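You operate a simulated robot arm through the tools that you are given. There is no shell and no other tool.

Carry out the task below with a simulated robot arm. There is one attempt and no reset: what you move stays moved.

TASK
Bring the feed back on and set the belt mode dial to AUTO.
Fine: lock pin up, stop knob out, main switch on, then the ON button; the FEED ON lamp ends lit.

It is judged by the outcome, as a careful person would: the job done as asked, and still so three seconds after it is handed in. It fails if anything else is knocked over, pushed out of place, dropped, spilled or broken.

THE ROBOT
A 6-joint arm with a two-finger gripper, fixed in place. Base frame: the origin is at the foot of the arm, x ahead of it, y to its left, z up. Readings come in m, degrees, newtons and seconds.
Its first joint turns from -166.0 to 166.0 degrees. Payload 3.43 kg.
The TCP is the grasp point between the finger pads, 0.02 m short of the fingertips. In the tool frame z runs along the fingers and y along their closing line. Largest opening 0.19 m; the body of the gripper starts 0.248 m behind the TCP.
Orientation is told as [roll, pitch, yaw] about the base's x, y, z axes, in that order, counted from this pose: with the fingers straight down and closing along the base's y, the tool's x points along the base's -x, its y along +y and its z along -z.

THE INTERFACE
- The arm moves only by the tool drive_tool. Its argument "targets" is a list of rows, each an object (a shift or turn left out is 0, a gripper value left out holds the last) with "rotation": the turn, a rotation vector about the base's x, y, z in units of 8 degrees (1.0 is 8 degrees), a list of three; "dp": the shift along the base's x, y, z in units of 20 mm (1.0 is 20 mm), a list of three; "hand": the opening, from 0 (shut) to 1 (fully open). In form: [{"rotation": [rx, ry, rz], "dp": [dx, dy, dz], "hand": hand}, ...]. A call has 1 to 20 rows; each row shifts and turns the commanded pose from where the row before left it. A call with a number of a shift or a turn outside -1 to 1 is refused whole. Each row takes 0.2 s and may step no farther than 0.05 m and 8.6 degrees from the row before; otherwise, or with a gripper value out of range, the whole call is refused. Where a pose cannot be reached the arm comes as near as it can. A force on the tool above 60 N (or 10 N above the force at the start of the call, whichever is more), or a blocked arm, ends the call early, and 0.2 s more pass. The fingers move at their own pace (about 0.153 m/s each) and stop on an object; they squeeze with about 31 N. The grip force told is the motor's: it shows also when the fingers shut on nothing. Time passes only in rows, and 0.2 s behind the last, so rows that do not move let the fingers close. The reply holds the time, the measured pose of the TCP, the force on the tool along the base axes, the opening and the grip force, in the units named above and with some noise, with the torque about the TCP (base axes, N m) and any sound that the robot's microphone picked up, and new pictures: "views" is both (left out), scene, wrist or none.
- Cameras (640 x 400 px; columns grow to the right, rows downward): "scene" is fixed at [0.4008, 0.4981, 1.7818]; the picture's right is [-1.00, -0.06, 0.00], its down [-0.03, 0.53, -0.84] and it looks along [0.05, -0.84, -0.54] (base axes); focal length 322 px, centre (320, 200). "wrist" rides on the gripper at [0.07, -0.008, -0.288] in the tool frame; the picture's right is [0.12, 0.99, 0.00], its down [-0.96, 0.12, -0.25] and it looks along [-0.25, 0.03, 0.97] (tool axes); focal length 261 px, centre (320, 200). There is no depth. A picture from a camera that has moved, and an enlarged one, comes with that camera's place and axes in the base frame and with its lens.
- slide_trunk(by): slides the trunk up (or, below 0, down) by that many m; the arm rides with it, the base frame stays. It gives what a move gives, with no picture.
- close_up(camera, box): a new picture of the part [left, top, right, bottom] of that camera's present view, enlarged. The clock stands still meanwhile.
- finish_job(): hands the job in; it is judged then, once.

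Nothing tells you positions but the pictures and the camera data. Unless the task says otherwise, let go and move clear before handing in.

The tools are called after ">>>" as a command line: name --argument value ..., lists and objects as JSON in quotes. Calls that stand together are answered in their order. drive_tool: Moves the arm, as the interface text tells. Its arguments: {"type":"object","properties":{"targets":{"type":"array"},"views":{"type":"string","enum":["both","scene","wrist","none"]}},"required":["targets"]} The other tools are called the same way: slide_trunk (by) slides the trunk up or down; close_up (camera, box) takes an enlarged picture of a part of a camera's view; finish_job () hands the job in.

At the start:

```text
time: 0.0
eef_pos: [0.4431, -0.254, 1.5958]
tcp_rot: [0.0, 0.0, 0.0]
wrist_force: [0.1, 0.1, 0.4]
moment: [-0.01, 0.0, 0.01]
width: 0.1899
grip_force: 0.1
trunk travel left (down, up): [-0.375, 0.065]
```

scene: 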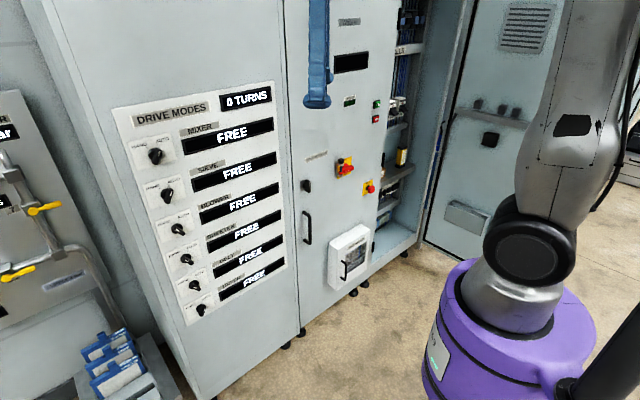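
wrist: 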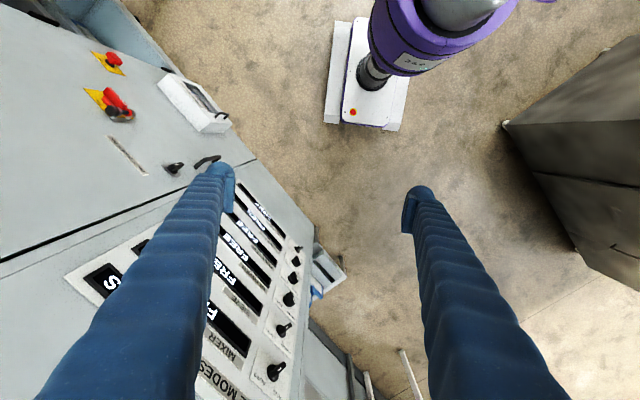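

I see a drive-modes panel with six dials on the left cabinet door. The feed controls (stop knob, main switch, lamps) are on the door to its right. I'll take enlarged pictures of both before moving.

>>> close_up --camera "scene" --box '[110, 80, 290, 330]'

>>> close_up --camera "scene" --box '[290, 10, 410, 110]'

>>> close_up --camera "scene" --box '[290, 80, 410, 200]'

>>> close_up --camera "scene" --box '[290, 170, 410, 300]'

>>> close_up --camera "wrist" --box '[60, 20, 260, 200]'

```text
1.60 times, centred on (200, 205) of scene
camera zoom: at [0.4008, 0.4981, 1.7818], right [-1.0, -0.06, 0.0], down [-0.03, 0.53, -0.84], along [0.05, -0.84, -0.54], focal length 516 px, centre (512, 192)
```

zoom: 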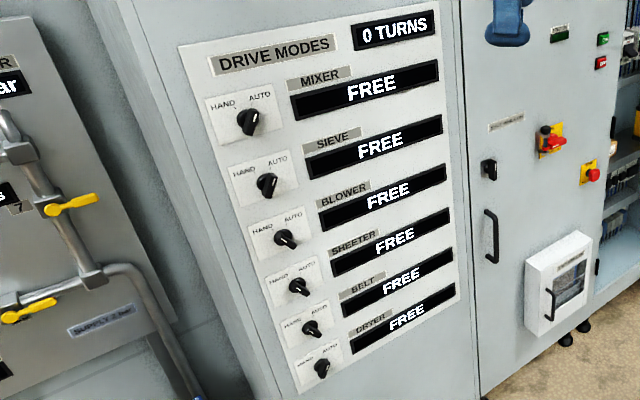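

```text
4.00 times, centred on (350, 60) of scene
camera zoom: at [0.4008, 0.4981, 1.7818], right [-1.0, -0.06, 0.0], down [-0.03, 0.53, -0.84], along [0.05, -0.84, -0.54], focal length 1289 px, centre (200, 760)
```

zoom: 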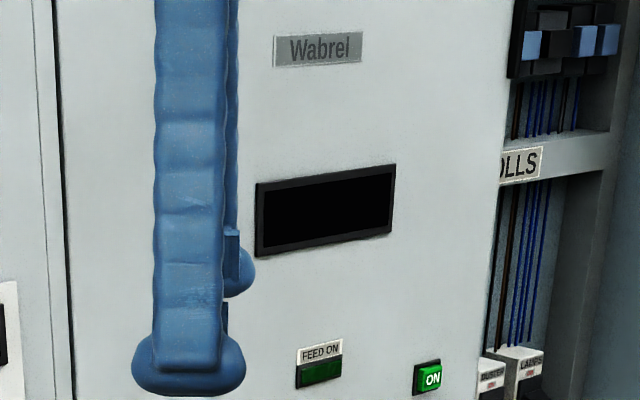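

```text
3.33 times, centred on (350, 140) of scene
camera zoom: at [0.4008, 0.4981, 1.7818], right [-1.0, -0.06, 0.0], down [-0.03, 0.53, -0.84], along [0.05, -0.84, -0.54], focal length 1074 px, centre (220, 400)
```

zoom: 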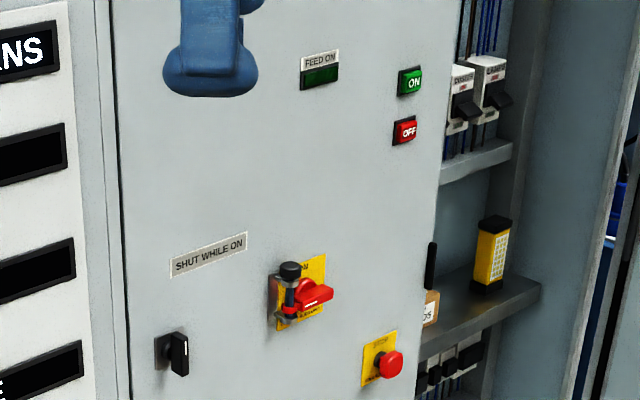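

```text
3.08 times, centred on (350, 235) of scene
camera zoom: at [0.4008, 0.4981, 1.7818], right [-1.0, -0.06, 0.0], down [-0.03, 0.53, -0.84], along [0.05, -0.84, -0.54], focal length 992 px, centre (228, 92)
```

zoom: 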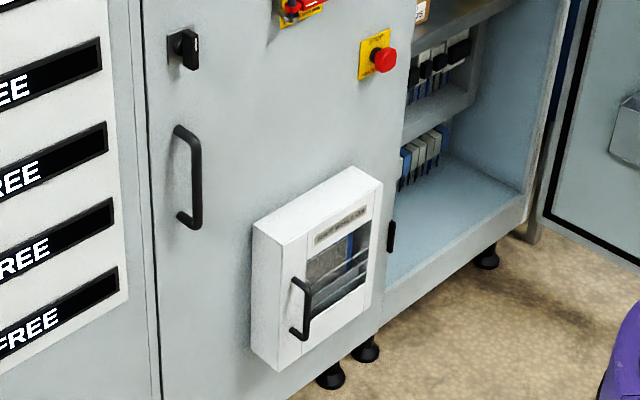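

```text
2.22 times, centred on (160, 110) of wrist
camera zoom: at [0.3724, -0.262, 1.8844], right [-0.12, 0.99, 0.0], down [0.96, 0.12, 0.25], along [0.25, 0.03, -0.97], focal length 579 px, centre (676, 400)
```

zoom: 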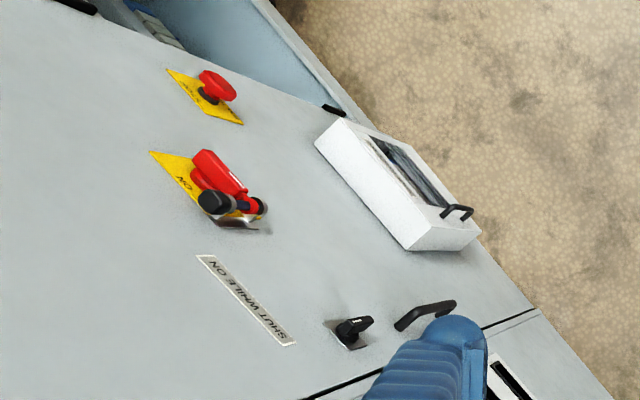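

The panel door faces the arm at about 45 degrees: I place the stop knob near (0.22, -0.99, 0.90) and the belt dial near (0.91, -0.30, 0.89). I'll zoom in further on the pin, switch and dial before moving anything.

>>> close_up --camera "scene" --box '[330, 145, 385, 205]'

>>> close_up --camera "scene" --box '[165, 230, 285, 325]'

>>> close_up --camera "scene" --box '[120, 90, 280, 210]'

>>> close_up --camera "wrist" --box '[70, 70, 150, 130]'

>>> close_up --camera "wrist" --box '[220, 180, 350, 310]'

```text
6.67 times, centred on (358, 175) of scene
camera zoom: at [0.4008, 0.4981, 1.7818], right [-1.0, -0.06, 0.0], down [-0.03, 0.53, -0.84], along [0.05, -0.84, -0.54], focal length 2148 px, centre (70, 367)
```

zoom: 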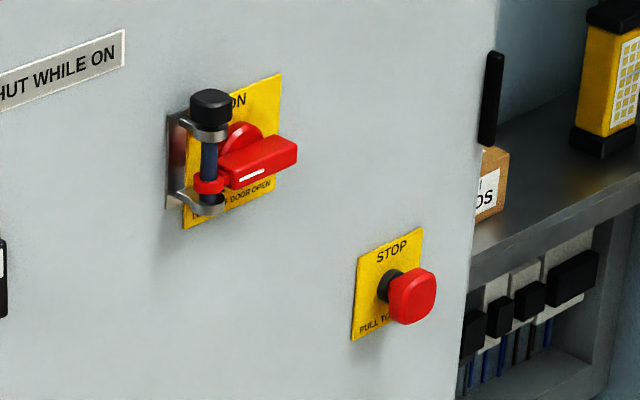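

```text
4.21 times, centred on (225, 278) of scene
camera zoom: at [0.4008, 0.4981, 1.7818], right [-1.0, -0.06, 0.0], down [-0.03, 0.53, -0.84], along [0.05, -0.84, -0.54], focal length 1357 px, centre (720, -126)
```

zoom: 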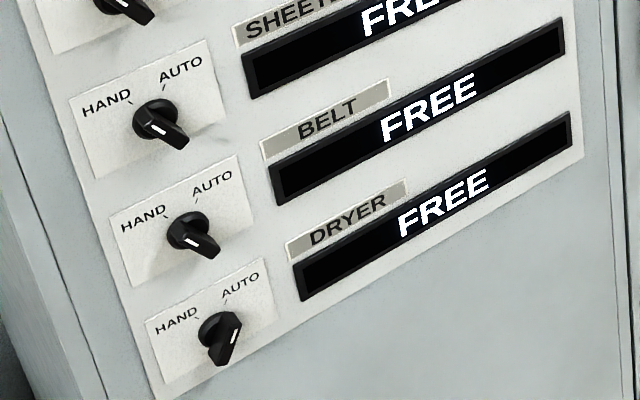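

```text
3.33 times, centred on (200, 150) of scene
camera zoom: at [0.4008, 0.4981, 1.7818], right [-1.0, -0.06, 0.0], down [-0.03, 0.53, -0.84], along [0.05, -0.84, -0.54], focal length 1074 px, centre (720, 367)
```

zoom: 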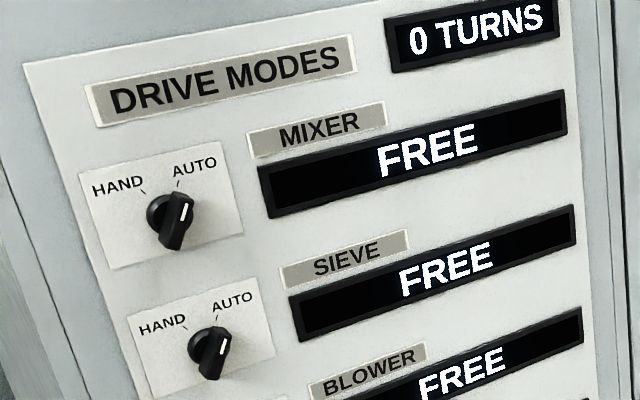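

```text
6.67 times, centred on (110, 100) of wrist
camera zoom: at [0.3724, -0.262, 1.8844], right [-0.12, 0.99, 0.0], down [0.96, 0.12, 0.25], along [0.25, 0.03, -0.97], focal length 1738 px, centre (1720, 867)
```

zoom: 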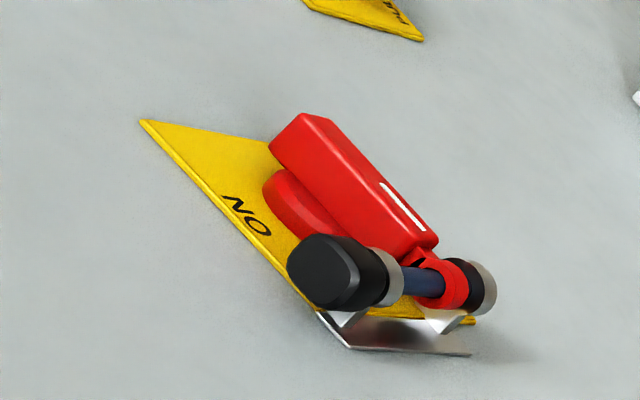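

```text
3.08 times, centred on (285, 245) of wrist
camera zoom: at [0.3724, -0.262, 1.8844], right [-0.12, 0.99, 0.0], down [0.96, 0.12, 0.25], along [0.25, 0.03, -0.97], focal length 802 px, centre (428, 62)
```

zoom: 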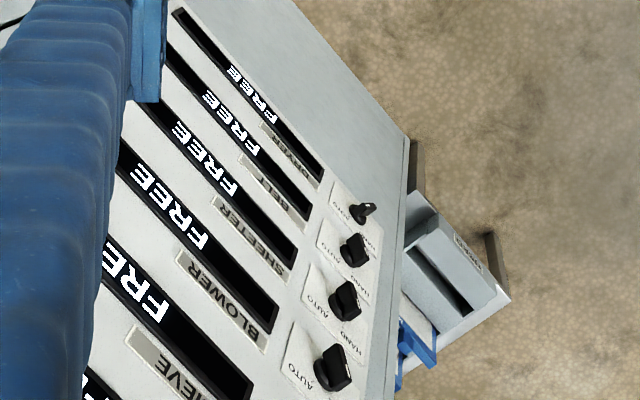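

The belt dial's white mark points to HAND. The lock pin runs through a ring on the end of the red main-switch handle. I'll yaw the tool square to the panel first, then pitch it to face the door.

>>> drive_tool --targets '[{"rotation": [0, 0, -0.9375]}, {"rotation": [0, 0, -0.9375]}, {"rotation": [0, 0, -0.9375]}, {"rotation": [0, 0, -0.9375]}, {"rotation": [0, 0, -0.9375]}, {"rotation": [0, 0, -0.9375]}, {}]' --views "both"

```text
time: 1.6
eef_pos: [0.4435, -0.2549, 1.5966]
tcp_rot: [0.0, 0.0, -45.1]
wrist_force: [0.6, -0.4, 0.4]
moment: [-0.01, -0.06, 0.01]
width: 0.19
grip_force: 0.2
trunk travel left (down, up): [-0.375, 0.065]
camera wrist: at [0.3875, -0.2096, 1.8852], right [0.62, 0.79, 0.0], down [0.76, -0.6, 0.25], along [0.19, -0.15, -0.97], focal length 261 px, centre (320, 200)
```

scene: 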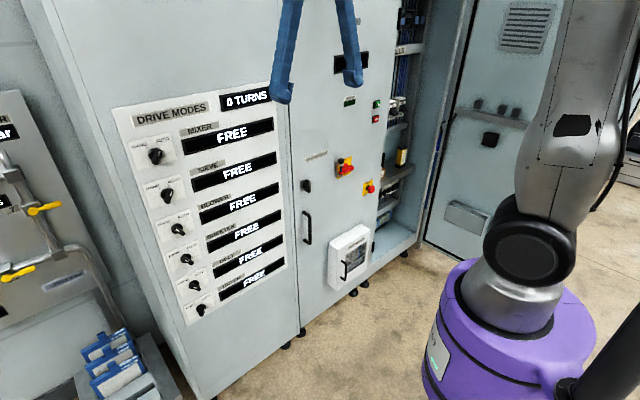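
wrist: 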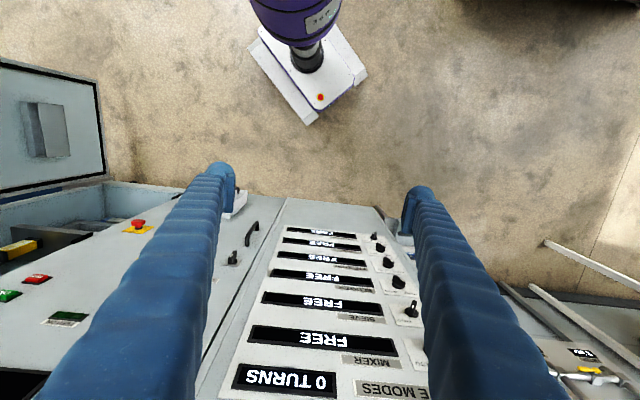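

The yaw went as planned and the tool is clear of the panel. Next I'll pitch the tool up toward the door, moving slightly closer and lower.

>>> drive_tool --targets '[{"rotation": [-0.663, -0.663, 0], "dp": [0.25, -0.25, -0.6]}, {"rotation": [-0.663, -0.663, 0], "dp": [0.25, -0.25, -0.6]}, {"rotation": [-0.663, -0.663, 0], "dp": [0.25, -0.25, -0.6]}, {"rotation": [-0.663, -0.663, 0], "dp": [0.25, -0.25, -0.6]}, {"rotation": [-0.663, -0.663, 0], "dp": [0.25, -0.25, -0.6]}, {"rotation": [-0.663, -0.663, 0], "dp": [0.25, -0.25, -0.6]}]' --views "both"

```text
time: 3.0
eef_pos: [0.4591, -0.2807, 1.534]
tcp_rot: [0.9, -45.7, -44.8]
wrist_force: [-1.6, -1.5, 0.2]
moment: [0.24, -0.35, 0.44]
width: 0.1896
grip_force: 0.1
trunk travel left (down, up): [-0.375, 0.065]
camera wrist: at [0.2689, -0.1088, 1.6831], right [0.63, 0.77, -0.08], down [0.43, -0.27, 0.86], along [0.64, -0.58, -0.5], focal length 261 px, centre (320, 200)
```

scene: 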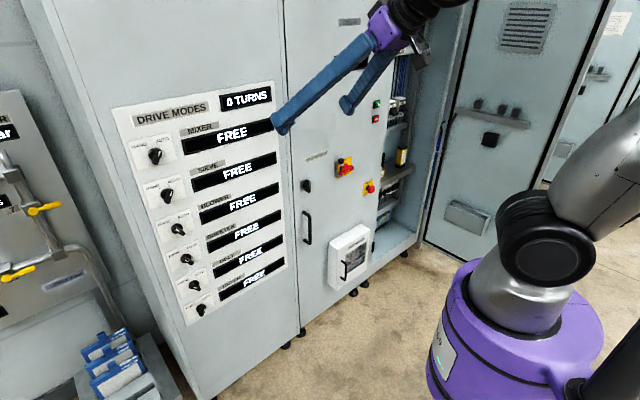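
wrist: 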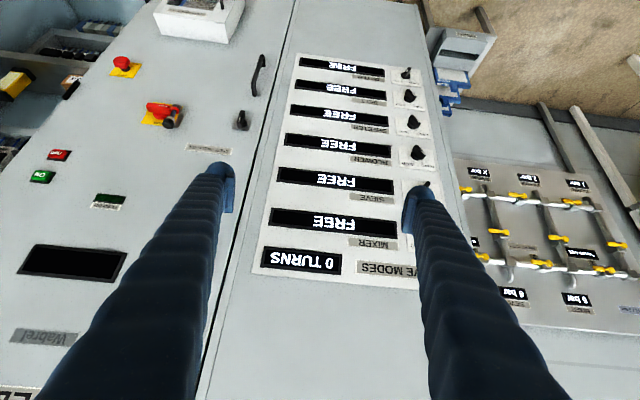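

The wrist camera now shows the whole panel, including the feed controls. I'll continue pitching to horizontal.

>>> drive_tool --targets '[{"rotation": [-0.663, -0.663, 0], "dp": [0.25, -0.25, -0.6]}, {"rotation": [-0.663, -0.663, 0], "dp": [0.25, -0.25, -0.6]}, {"rotation": [-0.663, -0.663, 0], "dp": [0.25, -0.25, -0.6]}, {"rotation": [-0.663, -0.663, 0], "dp": [0.25, -0.25, -0.6]}, {"rotation": [-0.663, -0.663, 0], "dp": [0.25, -0.25, -0.6]}, {"rotation": [-0.663, -0.663, 0], "dp": [0.25, -0.25, -0.6]}, {}, {}]' --views "both"

```text
time: 4.8
eef_pos: [0.6532, -0.33, 1.6127]
tcp_rot: [-13.1, -89.6, -32.1]
wrist_force: [1.1, 0.0, 0.6]
moment: [0.0, -0.06, -0.08]
width: 0.19
grip_force: 0.1
out of reach, approached as far as the arm can: row 2, 3, 4, 5, 6
trunk travel left (down, up): [-0.375, 0.065]
camera wrist: at [0.4452, -0.1312, 1.5431], right [0.7, 0.7, -0.12], down [-0.09, 0.25, 0.96], along [0.7, -0.67, 0.24], focal length 261 px, centre (320, 200)
```

scene: 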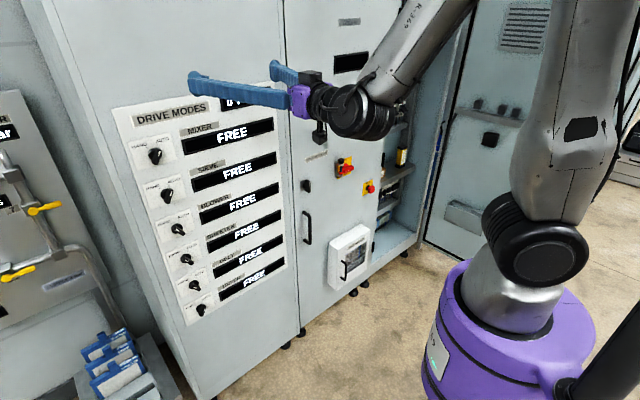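
wrist: 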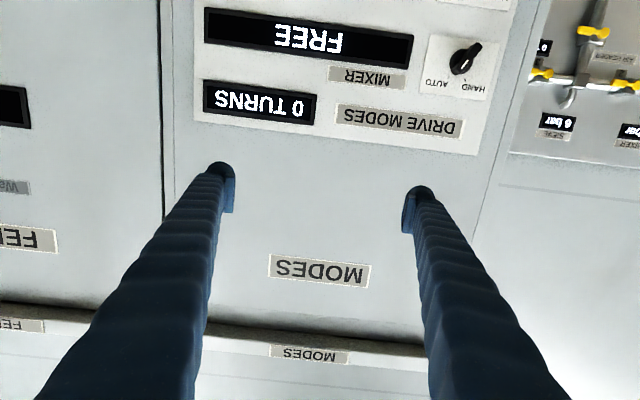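

The tool is nearly horizontal, but the arm went to the nearest pose it could reach, (0.65, -0.33, 1.61), because the commanded pose was too close to the base. I'll make a small test move to see what the command refers to now.

>>> drive_tool --targets '[{"dp": [0.5, -0.5, 0]}, {}]' --views "none"

```text
time: 5.4
eef_pos: [0.6612, -0.3412, 1.6132]
tcp_rot: [52.2, -89.8, -97.2]
wrist_force: [0.0, -0.7, 0.2]
moment: [0.01, 0.01, 0.1]
width: 0.1899
grip_force: 0.0
trunk travel left (down, up): [-0.375, 0.065]
```

The commanded pose now follows the actual pose, and the tool is square to the panel about 0.14 m off it. I'll lower the trunk by 0.2 m so the shoulder sits between the dial and button heights.

>>> slide_trunk --by -0.2

```text
time: 7.6
eef_pos: [0.6638, -0.3413, 1.412]
tcp_rot: [-15.2, -90.0, -29.8]
wrist_force: [0.8, -1.1, -1.1]
moment: [0.03, 0.01, 0.01]
width: 0.1898
grip_force: 0.0
trunk travel left (down, up): [-0.175, 0.265]
```

The trunk is down and the TCP is now at about (0.66, -0.34, 1.41). I'll move down and along the panel toward the belt dial, keeping the clearance.

>>> drive_tool --targets '[{"dp": [0.2, 0.22, -1]}, {"dp": [0.2, 0.22, -1]}, {"dp": [0.2, 0.22, -1]}, {"dp": [0.2, 0.22, -1]}, {"dp": [0.2, 0.22, -1]}, {"dp": [0.2, 0.22, -1]}, {"dp": [0.2, 0.22, -1]}, {"dp": [0.2, 0.22, -1]}, {"dp": [0.2, 0.22, -1]}, {"dp": [0.2, 0.22, -1]}, {"dp": [0.2, 0.22, -1]}, {"dp": [0.2, 0.22, -1]}, {"dp": [0.2, 0.22, -1]}, {"dp": [0.2, 0.22, -1]}, {"dp": [0.2, 0.22, -1]}, {"dp": [0.2, 0.22, -1]}, {"dp": [0.2, 0.22, -1]}, {"dp": [0.2, 0.22, -1]}, {}]' --views "both"

```text
time: 11.6
eef_pos: [0.7079, -0.2379, 1.2695]
tcp_rot: [-48.0, -88.7, 2.9]
wrist_force: [-0.5, 0.4, -0.2]
moment: [-0.03, 0.02, -0.02]
width: 0.1899
grip_force: 0.0
out of reach, approached as far as the arm can: row 2, 3, 4, 6, 7, 8, 9, 10, 11, 12, 13, 14, 15, 16, 17, 18
trunk travel left (down, up): [-0.175, 0.265]
camera wrist: at [0.4979, -0.0396, 1.2035], right [0.7, 0.7, -0.13], down [-0.07, 0.26, 0.96], along [0.71, -0.66, 0.23], focal length 261 px, centre (320, 200)
```

scene: 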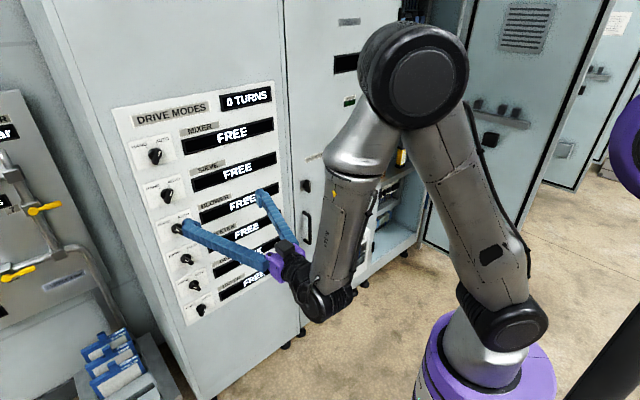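
wrist: 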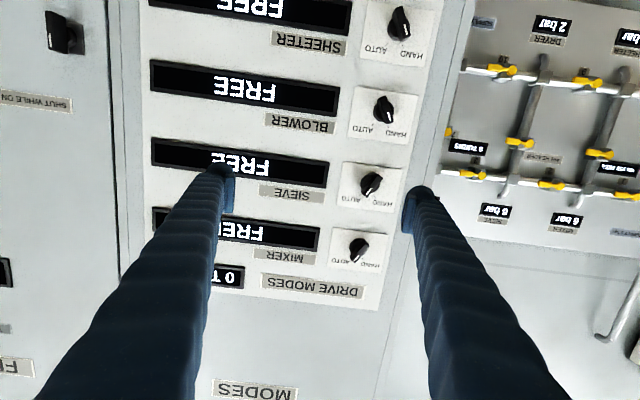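

The arm stopped at a fold limit, with the TCP at (0.71, -0.24, 1.27). I'll move out toward the dial column first, which puts the wrist farther from the base, and then go down.

>>> drive_tool --targets '[{"dp": [0.9, 0.27, 0]}, {"dp": [0.9, 0.27, 0]}, {"dp": [0.9, 0.27, 0]}, {"dp": [0.9, 0.27, 0]}, {"dp": [0.9, 0.27, 0]}, {"dp": [0.9, 0.27, 0]}, {"dp": [0, 0, -1]}, {"dp": [0, 0, -1]}, {"dp": [0, 0, -1]}, {"dp": [0, 0, -1]}, {"dp": [0, 0, -1]}, {"dp": [0, 0, -1]}, {"dp": [0, 0, -1]}, {"dp": [0, 0, -1]}, {"dp": [0, 0, -1]}, {"dp": [0, 0, -1]}, {"dp": [0, 0, -1]}, {"dp": [0, 0, -1]}, {}]' --views "both"

```text
time: 15.6
eef_pos: [0.8948, -0.1853, 1.0945]
tcp_rot: [-58.3, -89.4, 12.9]
wrist_force: [-0.1, 0.0, -0.3]
moment: [0.02, -0.02, -0.01]
width: 0.19
grip_force: 0.1
out of reach, approached as far as the arm can: row 11, 12, 13, 14, 15, 16, 17, 18
trunk travel left (down, up): [-0.175, 0.265]
camera wrist: at [0.6854, 0.0142, 1.0268], right [0.7, 0.7, -0.13], down [-0.08, 0.26, 0.96], along [0.7, -0.67, 0.24], focal length 261 px, centre (320, 200)
```

scene: 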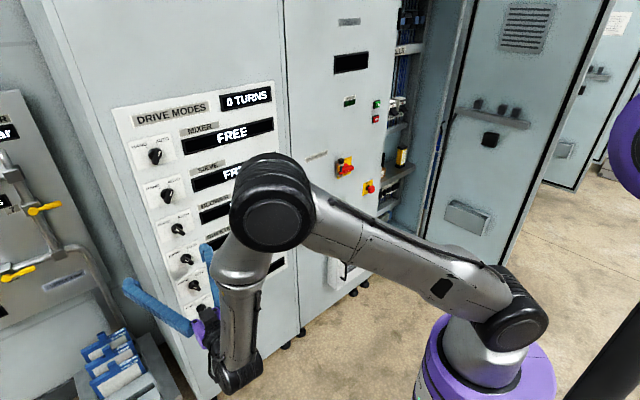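
wrist: 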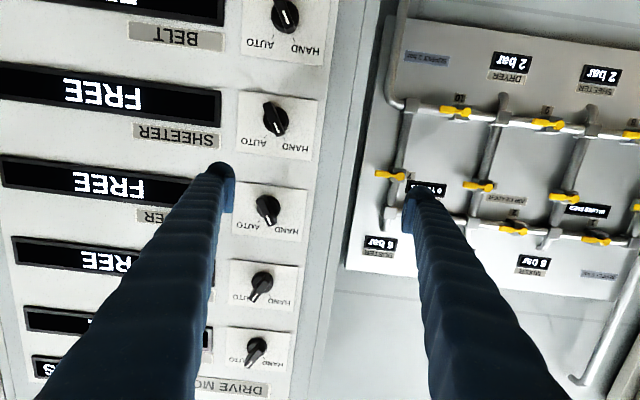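

The wrist bend limits low poses at this trunk height, so I'll lower the trunk the remaining 0.175 m. The fingertips are about 0.07 m in front of the knobs, so a straight drop is clear.

>>> slide_trunk --by -0.175

>>> drive_tool --targets '[{}]' --views "both"

```text
time: 17.5
eef_pos: [0.8957, -0.1843, 0.9205]
tcp_rot: [-57.9, -89.4, 12.8]
wrist_force: [-0.5, -0.2, -0.3]
moment: [0.0, 0.01, 0.0]
width: 0.19
grip_force: 0.1
trunk travel left (down, up): [0.0, 0.44]
```

```text
time: 17.9
eef_pos: [0.8945, -0.1859, 0.9214]
tcp_rot: [-57.7, -89.4, 12.4]
wrist_force: [0.0, -0.1, -0.3]
moment: [0.03, 0.02, 0.04]
width: 0.1901
grip_force: 0.0
trunk travel left (down, up): [0.0, 0.44]
camera wrist: at [0.6852, 0.0141, 0.8519], right [0.7, 0.7, -0.13], down [-0.08, 0.26, 0.96], along [0.7, -0.67, 0.24], focal length 261 px, centre (320, 200)
```

scene: 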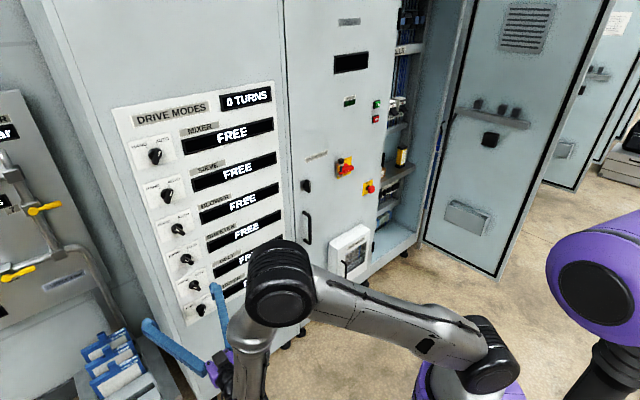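
wrist: 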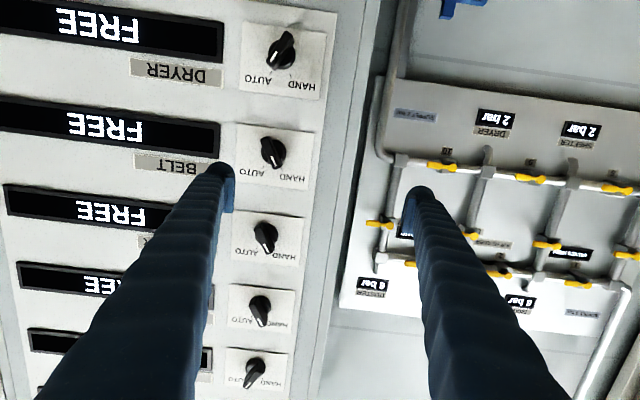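

The belt dial shows clearly at about (0.905, -0.300, 0.885). I'll zoom in on it to read the knob's orientation.

>>> close_up --camera "wrist" --box '[225, 115, 325, 195]'

>>> close_up --camera "scene" --box '[170, 240, 240, 325]'

>>> close_up --camera "wrist" --box '[225, 20, 325, 110]'

```text
5.00 times, centred on (275, 155) of wrist
camera zoom: at [0.6852, 0.0141, 0.8519], right [0.7, 0.7, -0.13], down [-0.08, 0.26, 0.96], along [0.7, -0.67, 0.24], focal length 1303 px, centre (545, 425)
```

zoom: 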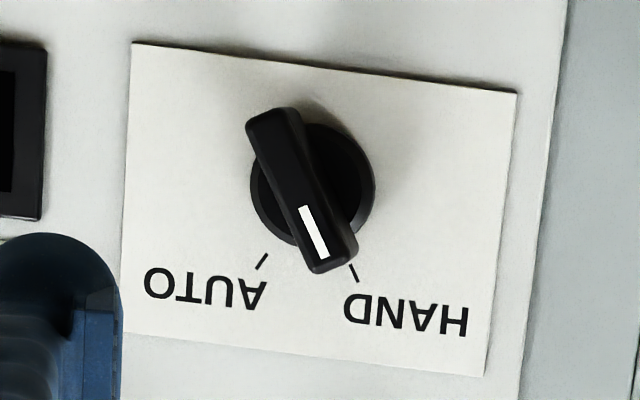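

```text
4.71 times, centred on (205, 282) of scene
camera zoom: at [0.4008, 0.4981, 1.7818], right [-1.0, -0.06, 0.0], down [-0.03, 0.53, -0.84], along [0.05, -0.84, -0.54], focal length 1516 px, centre (861, -188)
```

zoom: 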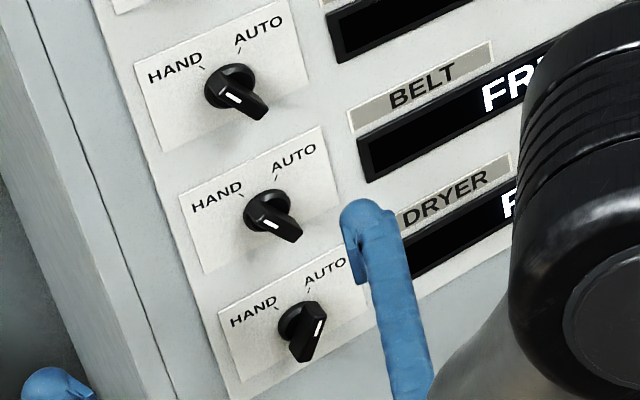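

```text
4.44 times, centred on (275, 65) of wrist
camera zoom: at [0.6852, 0.0141, 0.8519], right [0.7, 0.7, -0.13], down [-0.08, 0.26, 0.96], along [0.7, -0.67, 0.24], focal length 1158 px, centre (520, 800)
```

zoom: 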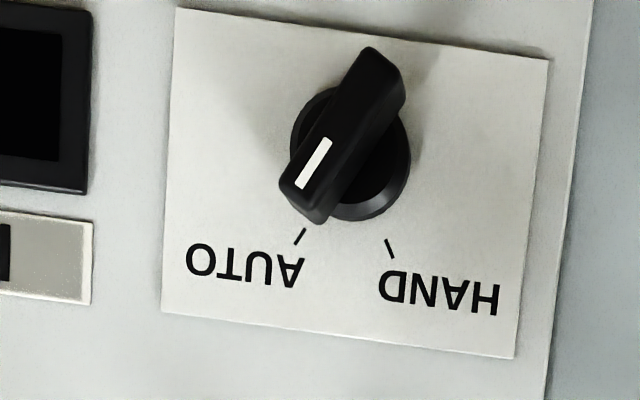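

The belt knob is a bar turned 30 degrees toward HAND, so it needs 60 degrees clockwise to reach AUTO. I'll partly close the gripper, roll the tool to match the bar and line up in front of the dial.

>>> drive_tool --targets '[{"dp": [-0.4, -0.46, 0], "hand": 0.4}, {"dp": [-0.4, -0.46, 0], "rotation": [-0.663, 0.663, 0]}, {"dp": [-0.4, -0.46, 0], "rotation": [-0.663, 0.663, 0]}, {"dp": [-0.4, -0.46, 0], "rotation": [-0.663, 0.663, 0]}, {"dp": [-0.4, -0.46, 0], "rotation": [-0.663, 0.663, 0]}, {"dp": [-0.35, -0.46, -0.3]}, {}]' --views "both"

```text
time: 19.5
eef_pos: [0.8463, -0.2404, 0.915]
tcp_rot: [-89.8, -59.5, 44.4]
wrist_force: [-0.1, 0.3, 0.4]
moment: [0.01, 0.02, -0.02]
width: 0.0762
grip_force: 0.0
trunk travel left (down, up): [0.0, 0.44]
camera wrist: at [0.6142, -0.0657, 0.8595], right [0.57, 0.56, -0.61], down [0.25, 0.59, 0.77], along [0.79, -0.58, 0.19], focal length 261 px, centre (320, 200)
```

scene: 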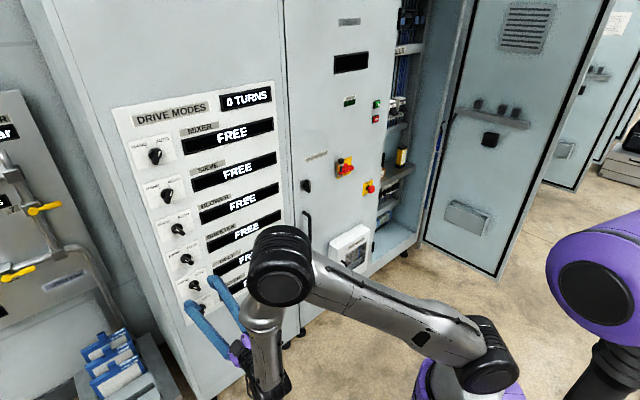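
wrist: 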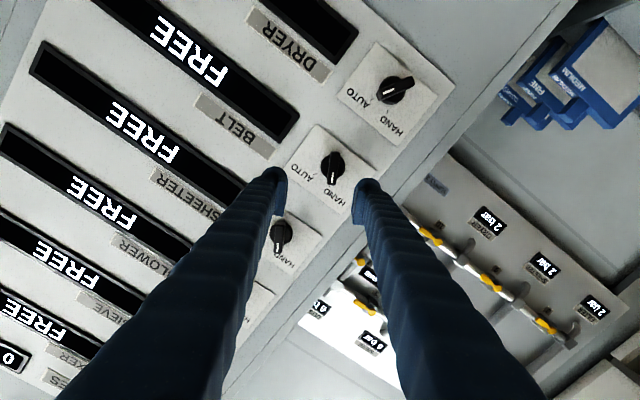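

The bar now lines up with the fingers and sits about 0.03 m below the TCP. I'll take a close-up to work out the knob's depth by parallax.

>>> close_up --camera "wrist" --box '[275, 115, 385, 220]'

>>> close_up --camera "scene" --box '[160, 240, 270, 340]'

```text
3.81 times, centred on (330, 168) of wrist
camera zoom: at [0.6142, -0.0657, 0.8595], right [0.57, 0.56, -0.61], down [0.25, 0.59, 0.77], along [0.79, -0.58, 0.19], focal length 993 px, centre (282, 324)
```

zoom: 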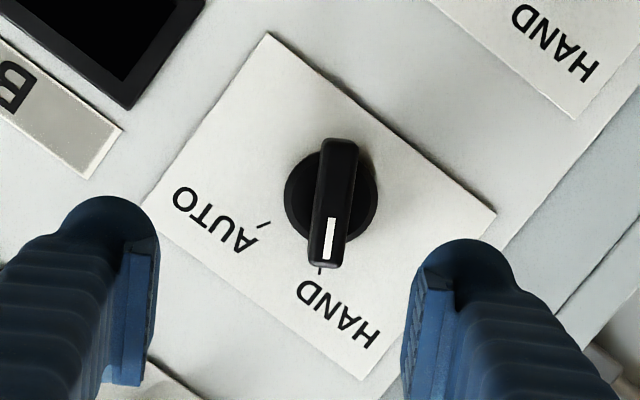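

```text
4.00 times, centred on (215, 290) of scene
camera zoom: at [0.4008, 0.4981, 1.7818], right [-1.0, -0.06, 0.0], down [-0.03, 0.53, -0.84], along [0.05, -0.84, -0.54], focal length 1289 px, centre (740, -160)
```

zoom: 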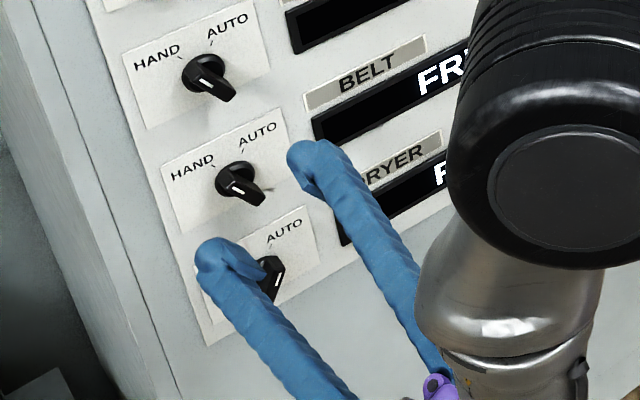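

Parallax puts the bar's front face at about 0.03 m proud of the plate and 0.05 m ahead of the TCP. I'll drop about 0.03 m, edge in slightly and check the alignment.

>>> drive_tool --targets '[{"dp": [0.2, -0.27, -0.8]}, {"dp": [0.2, -0.25, -0.8]}, {}]' --views "wrist"

>>> close_up --camera "wrist" --box '[265, 135, 375, 240]'

```text
time: 20.3
eef_pos: [0.8562, -0.25, 0.8819]
tcp_rot: [-89.8, -59.5, 44.4]
wrist_force: [-0.5, -0.4, -0.4]
moment: [-0.02, 0.0, -0.04]
width: 0.076
grip_force: 0.0
trunk travel left (down, up): [0.0, 0.44]
camera wrist: at [0.6231, -0.0755, 0.826], right [0.57, 0.56, -0.61], down [0.25, 0.59, 0.77], along [0.79, -0.58, 0.19], focal length 261 px, centre (320, 200)
```

wrist: 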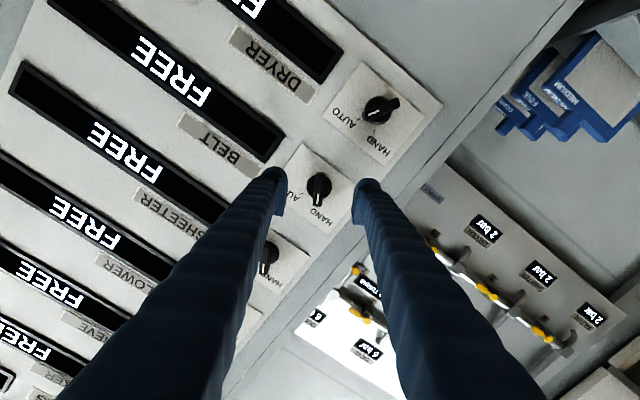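

```text
3.81 times, centred on (320, 188) of wrist
camera zoom: at [0.6231, -0.0755, 0.826], right [0.57, 0.56, -0.61], down [0.25, 0.59, 0.77], along [0.79, -0.58, 0.19], focal length 993 px, centre (320, 248)
```

zoom: 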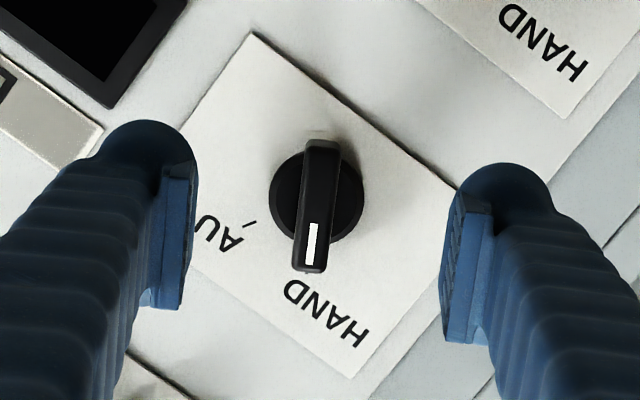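

The TCP is now centred on the bar to within about 1 mm. I'll advance about 30 mm so the pads straddle the bar, then close.

>>> drive_tool --targets '[{"dp": [0.37, -0.37, 0]}, {"dp": [0.37, -0.37, 0]}, {"dp": [0.33, -0.33, 0]}, {}]' --views "wrist"

>>> close_up --camera "wrist" --box '[265, 135, 375, 240]'

>>> close_up --camera "scene" --box '[160, 240, 270, 340]'

```text
time: 21.3
eef_pos: [0.8764, -0.2727, 0.8842]
tcp_rot: [-89.9, -59.5, 44.4]
wrist_force: [0.1, -0.2, 0.0]
moment: [0.01, 0.04, -0.03]
width: 0.0762
grip_force: 0.1
trunk travel left (down, up): [0.0, 0.44]
camera wrist: at [0.6437, -0.097, 0.8272], right [0.57, 0.56, -0.61], down [0.25, 0.59, 0.77], along [0.79, -0.59, 0.19], focal length 261 px, centre (320, 200)
```

wrist: 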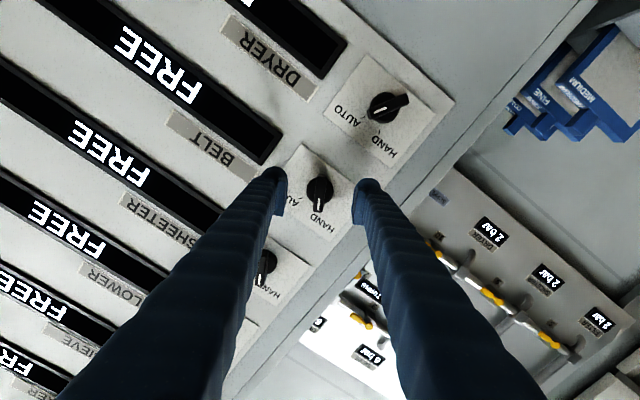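

```text
3.81 times, centred on (320, 188) of wrist
camera zoom: at [0.6437, -0.097, 0.8272], right [0.57, 0.56, -0.61], down [0.25, 0.59, 0.77], along [0.79, -0.59, 0.19], focal length 993 px, centre (320, 248)
```

zoom: 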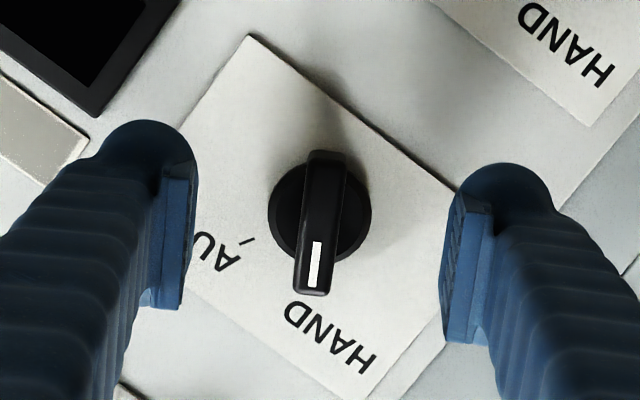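

```text
4.00 times, centred on (215, 290) of scene
camera zoom: at [0.4008, 0.4981, 1.7818], right [-1.0, -0.06, 0.0], down [-0.03, 0.53, -0.84], along [0.05, -0.84, -0.54], focal length 1289 px, centre (740, -160)
```

zoom: 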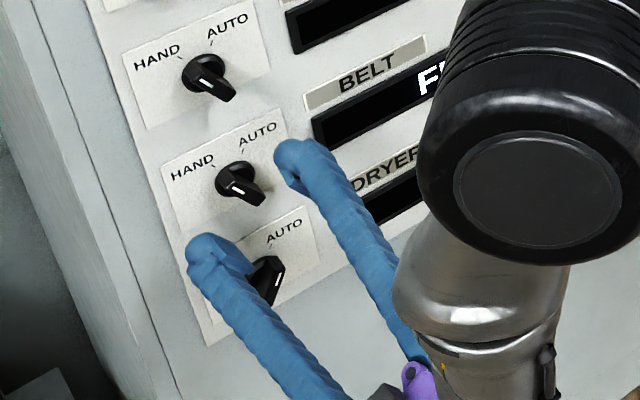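

There's been no contact so far, with the fingertips near the bar's front face or slightly past it. I'll partly close the fingers to judge how deep they are against the bar.

>>> drive_tool --targets '[{"hand": 0.2}, {}, {}]' --views "none"

>>> close_up --camera "wrist" --box '[275, 145, 365, 230]'

>>> close_up --camera "scene" --box '[175, 260, 235, 320]'

```text
time: 22.1
eef_pos: [0.8753, -0.2722, 0.8828]
tcp_rot: [-89.8, -59.6, 44.3]
wrist_force: [-0.8, 0.0, 0.4]
moment: [0.01, -0.01, 0.04]
width: 0.038
grip_force: 0.1
trunk travel left (down, up): [0.0, 0.44]
```

```text
4.71 times, centred on (320, 188) of wrist
camera zoom: at [0.6435, -0.0971, 0.8272], right [0.57, 0.56, -0.61], down [0.25, 0.59, 0.77], along [0.79, -0.59, 0.19], focal length 1227 px, centre (320, 259)
```

zoom: 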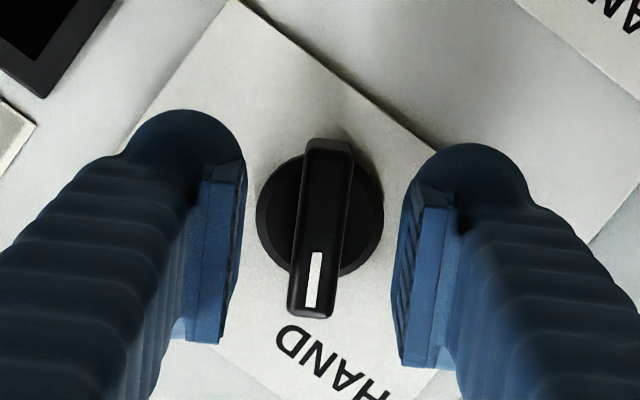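

```text
6.67 times, centred on (205, 290) of scene
camera zoom: at [0.4008, 0.4981, 1.7818], right [-1.0, -0.06, 0.0], down [-0.03, 0.53, -0.84], along [0.05, -0.84, -0.54], focal length 2148 px, centre (1087, -400)
```

zoom: 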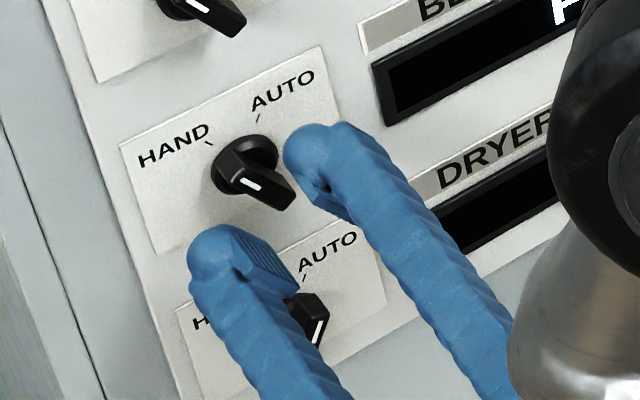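

The pads straddle the bar and are centred on it. I'll close now and check that the width matches the bar, about 13 mm.

>>> drive_tool --targets '[{"hand": 0.0}, {}, {}]' --views "none"

>>> close_up --camera "wrist" --box '[275, 145, 365, 230]'

>>> close_up --camera "scene" --box '[175, 260, 235, 320]'

```text
time: 22.9
eef_pos: [0.8761, -0.2743, 0.8823]
tcp_rot: [-89.9, -59.4, 44.4]
wrist_force: [0.0, 0.2, 0.2]
moment: [0.03, 0.01, -0.01]
width: 0.0001
grip_force: 30.5
trunk travel left (down, up): [0.0, 0.44]
```

```text
4.71 times, centred on (320, 188) of wrist
camera zoom: at [0.6435, -0.0971, 0.8272], right [0.57, 0.56, -0.61], down [0.25, 0.59, 0.77], along [0.79, -0.59, 0.19], focal length 1227 px, centre (320, 259)
```

zoom: 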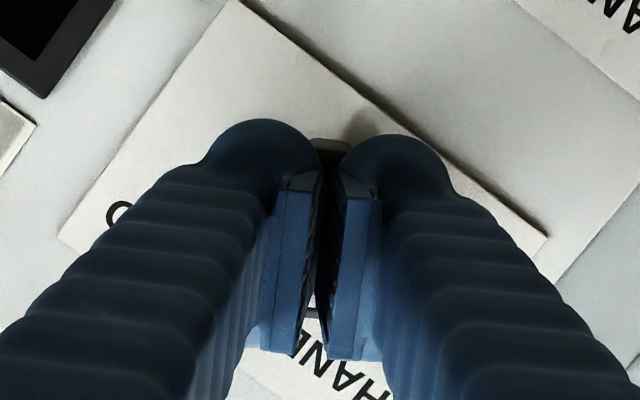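

```text
6.67 times, centred on (205, 290) of scene
camera zoom: at [0.4008, 0.4981, 1.7818], right [-1.0, -0.06, 0.0], down [-0.03, 0.53, -0.84], along [0.05, -0.84, -0.54], focal length 2148 px, centre (1087, -400)
```

zoom: 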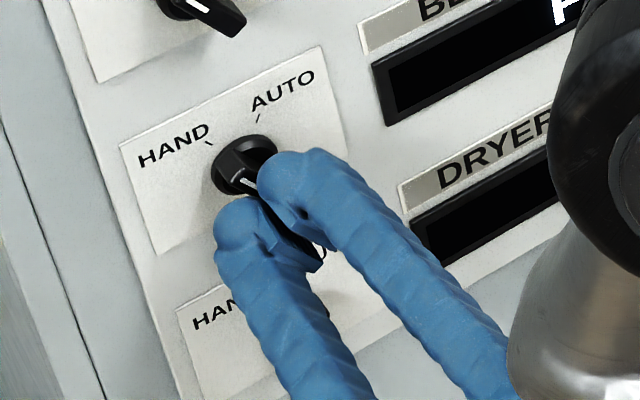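

The fingers shut on nothing, so the bar lies deeper than I estimated. I'll reopen, advance another 16 mm in small steps while watching the force, and try again.

>>> drive_tool --targets '[{"hand": 0.34}, {}, {"dp": [0.15, -0.13, 0.05]}, {"dp": [0.14, -0.14, 0]}, {"dp": [0.14, -0.14, 0]}, {"dp": [0.14, -0.14, 0]}, {}]' --views "none"

>>> close_up --camera "wrist" --box '[275, 145, 365, 230]'

>>> close_up --camera "scene" --box '[175, 260, 235, 320]'

```text
time: 24.5
eef_pos: [0.8883, -0.2841, 0.8839]
tcp_rot: [-89.9, -59.4, 44.4]
wrist_force: [-0.5, -0.1, 0.1]
moment: [0.0, 0.02, 0.02]
width: 0.0645
grip_force: 0.1
trunk travel left (down, up): [0.0, 0.44]
```

```text
4.71 times, centred on (320, 188) of wrist
camera zoom: at [0.6552, -0.1082, 0.828], right [0.57, 0.56, -0.61], down [0.25, 0.59, 0.77], along [0.79, -0.58, 0.19], focal length 1227 px, centre (320, 259)
```

zoom: 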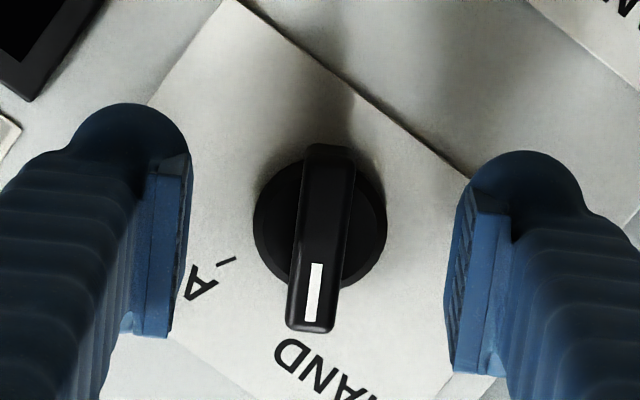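

```text
6.67 times, centred on (205, 290) of scene
camera zoom: at [0.4008, 0.4981, 1.7818], right [-1.0, -0.06, 0.0], down [-0.03, 0.53, -0.84], along [0.05, -0.84, -0.54], focal length 2148 px, centre (1087, -400)
```

zoom: 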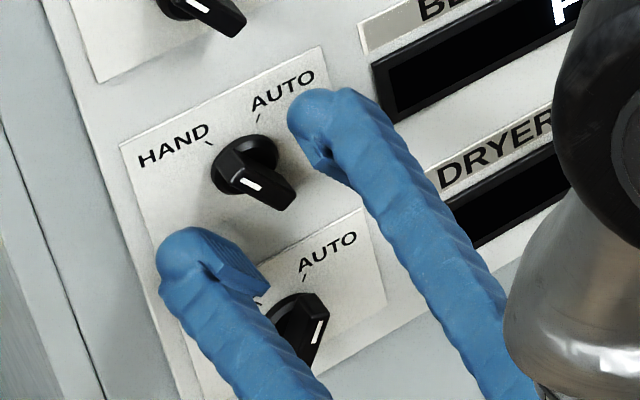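

The alignment still looks good, with the knob about 2 mm off toward HAND. I'll nudge the tool to centre it and close again.

>>> drive_tool --targets '[{"dp": [0.03, 0.03, 0.08]}, {"hand": 0.0}, {}, {}]' --views "none"

>>> close_up --camera "wrist" --box '[275, 145, 365, 230]'

>>> close_up --camera "scene" --box '[175, 260, 235, 320]'

```text
time: 25.5
eef_pos: [0.888, -0.2826, 0.8845]
tcp_rot: [-89.7, -59.5, 44.4]
wrist_force: [-0.3, -1.7, 0.8]
moment: [0.2, -0.16, -0.03]
width: 0.0119
grip_force: 44.8
trunk travel left (down, up): [0.0, 0.44]
```

```text
4.71 times, centred on (320, 188) of wrist
camera zoom: at [0.6557, -0.1072, 0.8295], right [0.57, 0.56, -0.61], down [0.25, 0.59, 0.77], along [0.79, -0.59, 0.2], focal length 1227 px, centre (320, 259)
```

zoom: 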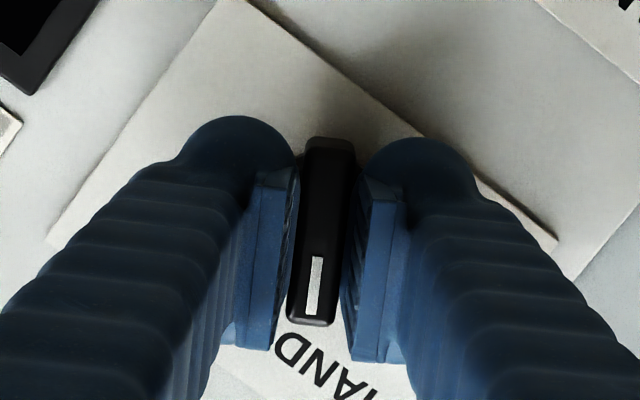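

```text
6.67 times, centred on (205, 290) of scene
camera zoom: at [0.4008, 0.4981, 1.7818], right [-1.0, -0.06, 0.0], down [-0.03, 0.53, -0.84], along [0.05, -0.84, -0.54], focal length 2148 px, centre (1087, -400)
```

zoom: 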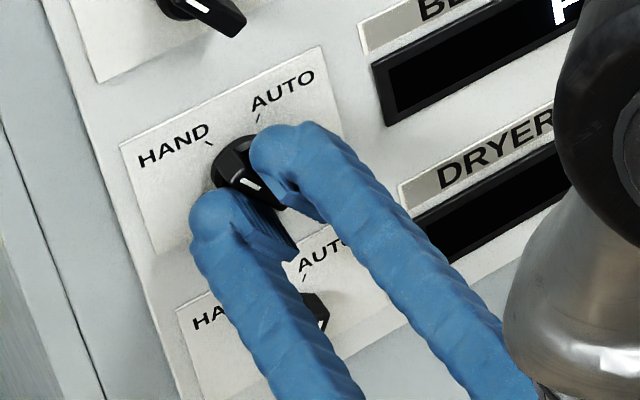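

The bar is gripped at 11.9 mm. I'll turn it clockwise toward AUTO, starting with 30 degrees to check the forces.

>>> drive_tool --targets '[{"rotation": [0.663, -0.663, 0]}, {"rotation": [0.663, -0.663, 0]}, {"rotation": [0.663, -0.663, 0]}, {"rotation": [0.663, -0.663, 0]}, {}]' --views "both"

```text
time: 26.7
eef_pos: [0.8876, -0.2822, 0.8857]
tcp_rot: [-84.3, -85.6, 38.8]
wrist_force: [-5.3, 2.6, 0.1]
moment: [-0.05, -0.01, -0.03]
width: 0.0116
grip_force: 44.8
out of reach, approached as far as the arm can: row 4
trunk travel left (down, up): [0.0, 0.44]
camera wrist: at [0.6763, -0.0862, 0.8181], right [0.7, 0.69, -0.2], down [-0.03, 0.31, 0.95], along [0.71, -0.66, 0.24], focal length 261 px, centre (320, 200)
```

scene: 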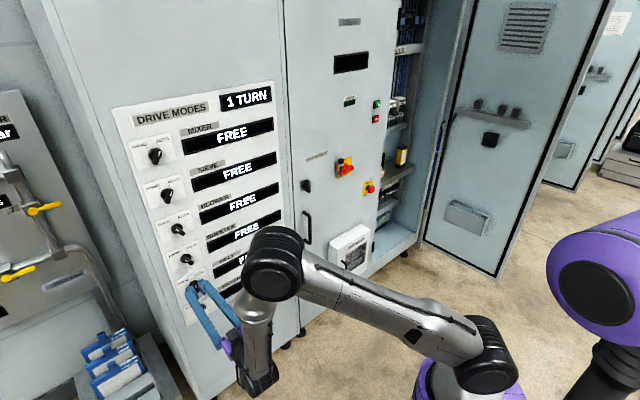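
wrist: 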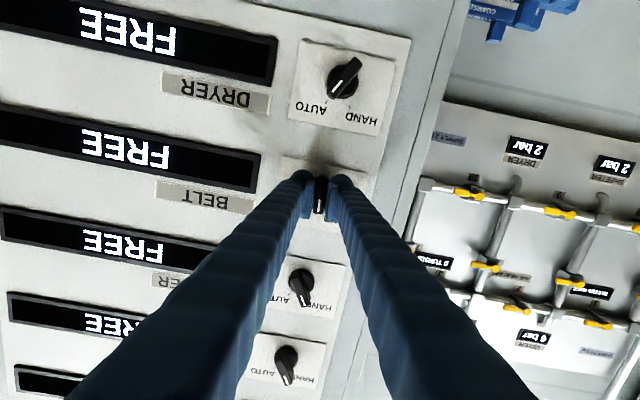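

The counter reads "1 TURN" and the dial has rotated about 26 degrees; the last row just met a reach limit. I'll try a small further rotation to see whether it continues.

>>> drive_tool --targets '[{"rotation": [0.4, -0.4, 0]}, {}]' --views "none"

```text
time: 27.5
eef_pos: [0.893, -0.2869, 0.8893]
tcp_rot: [-71.1, -86.7, 24.4]
wrist_force: [-9.3, 0.3, -1.5]
moment: [-0.95, -0.9, 0.17]
width: 0.0122
grip_force: 45.2
out of reach, approached as far as the arm can: row 1
trunk travel left (down, up): [0.0, 0.44]
stopped in row 2: the force on the tool passed its limit at 61 N (the readings are from after the stop); the commanded pose is now the measured one
```

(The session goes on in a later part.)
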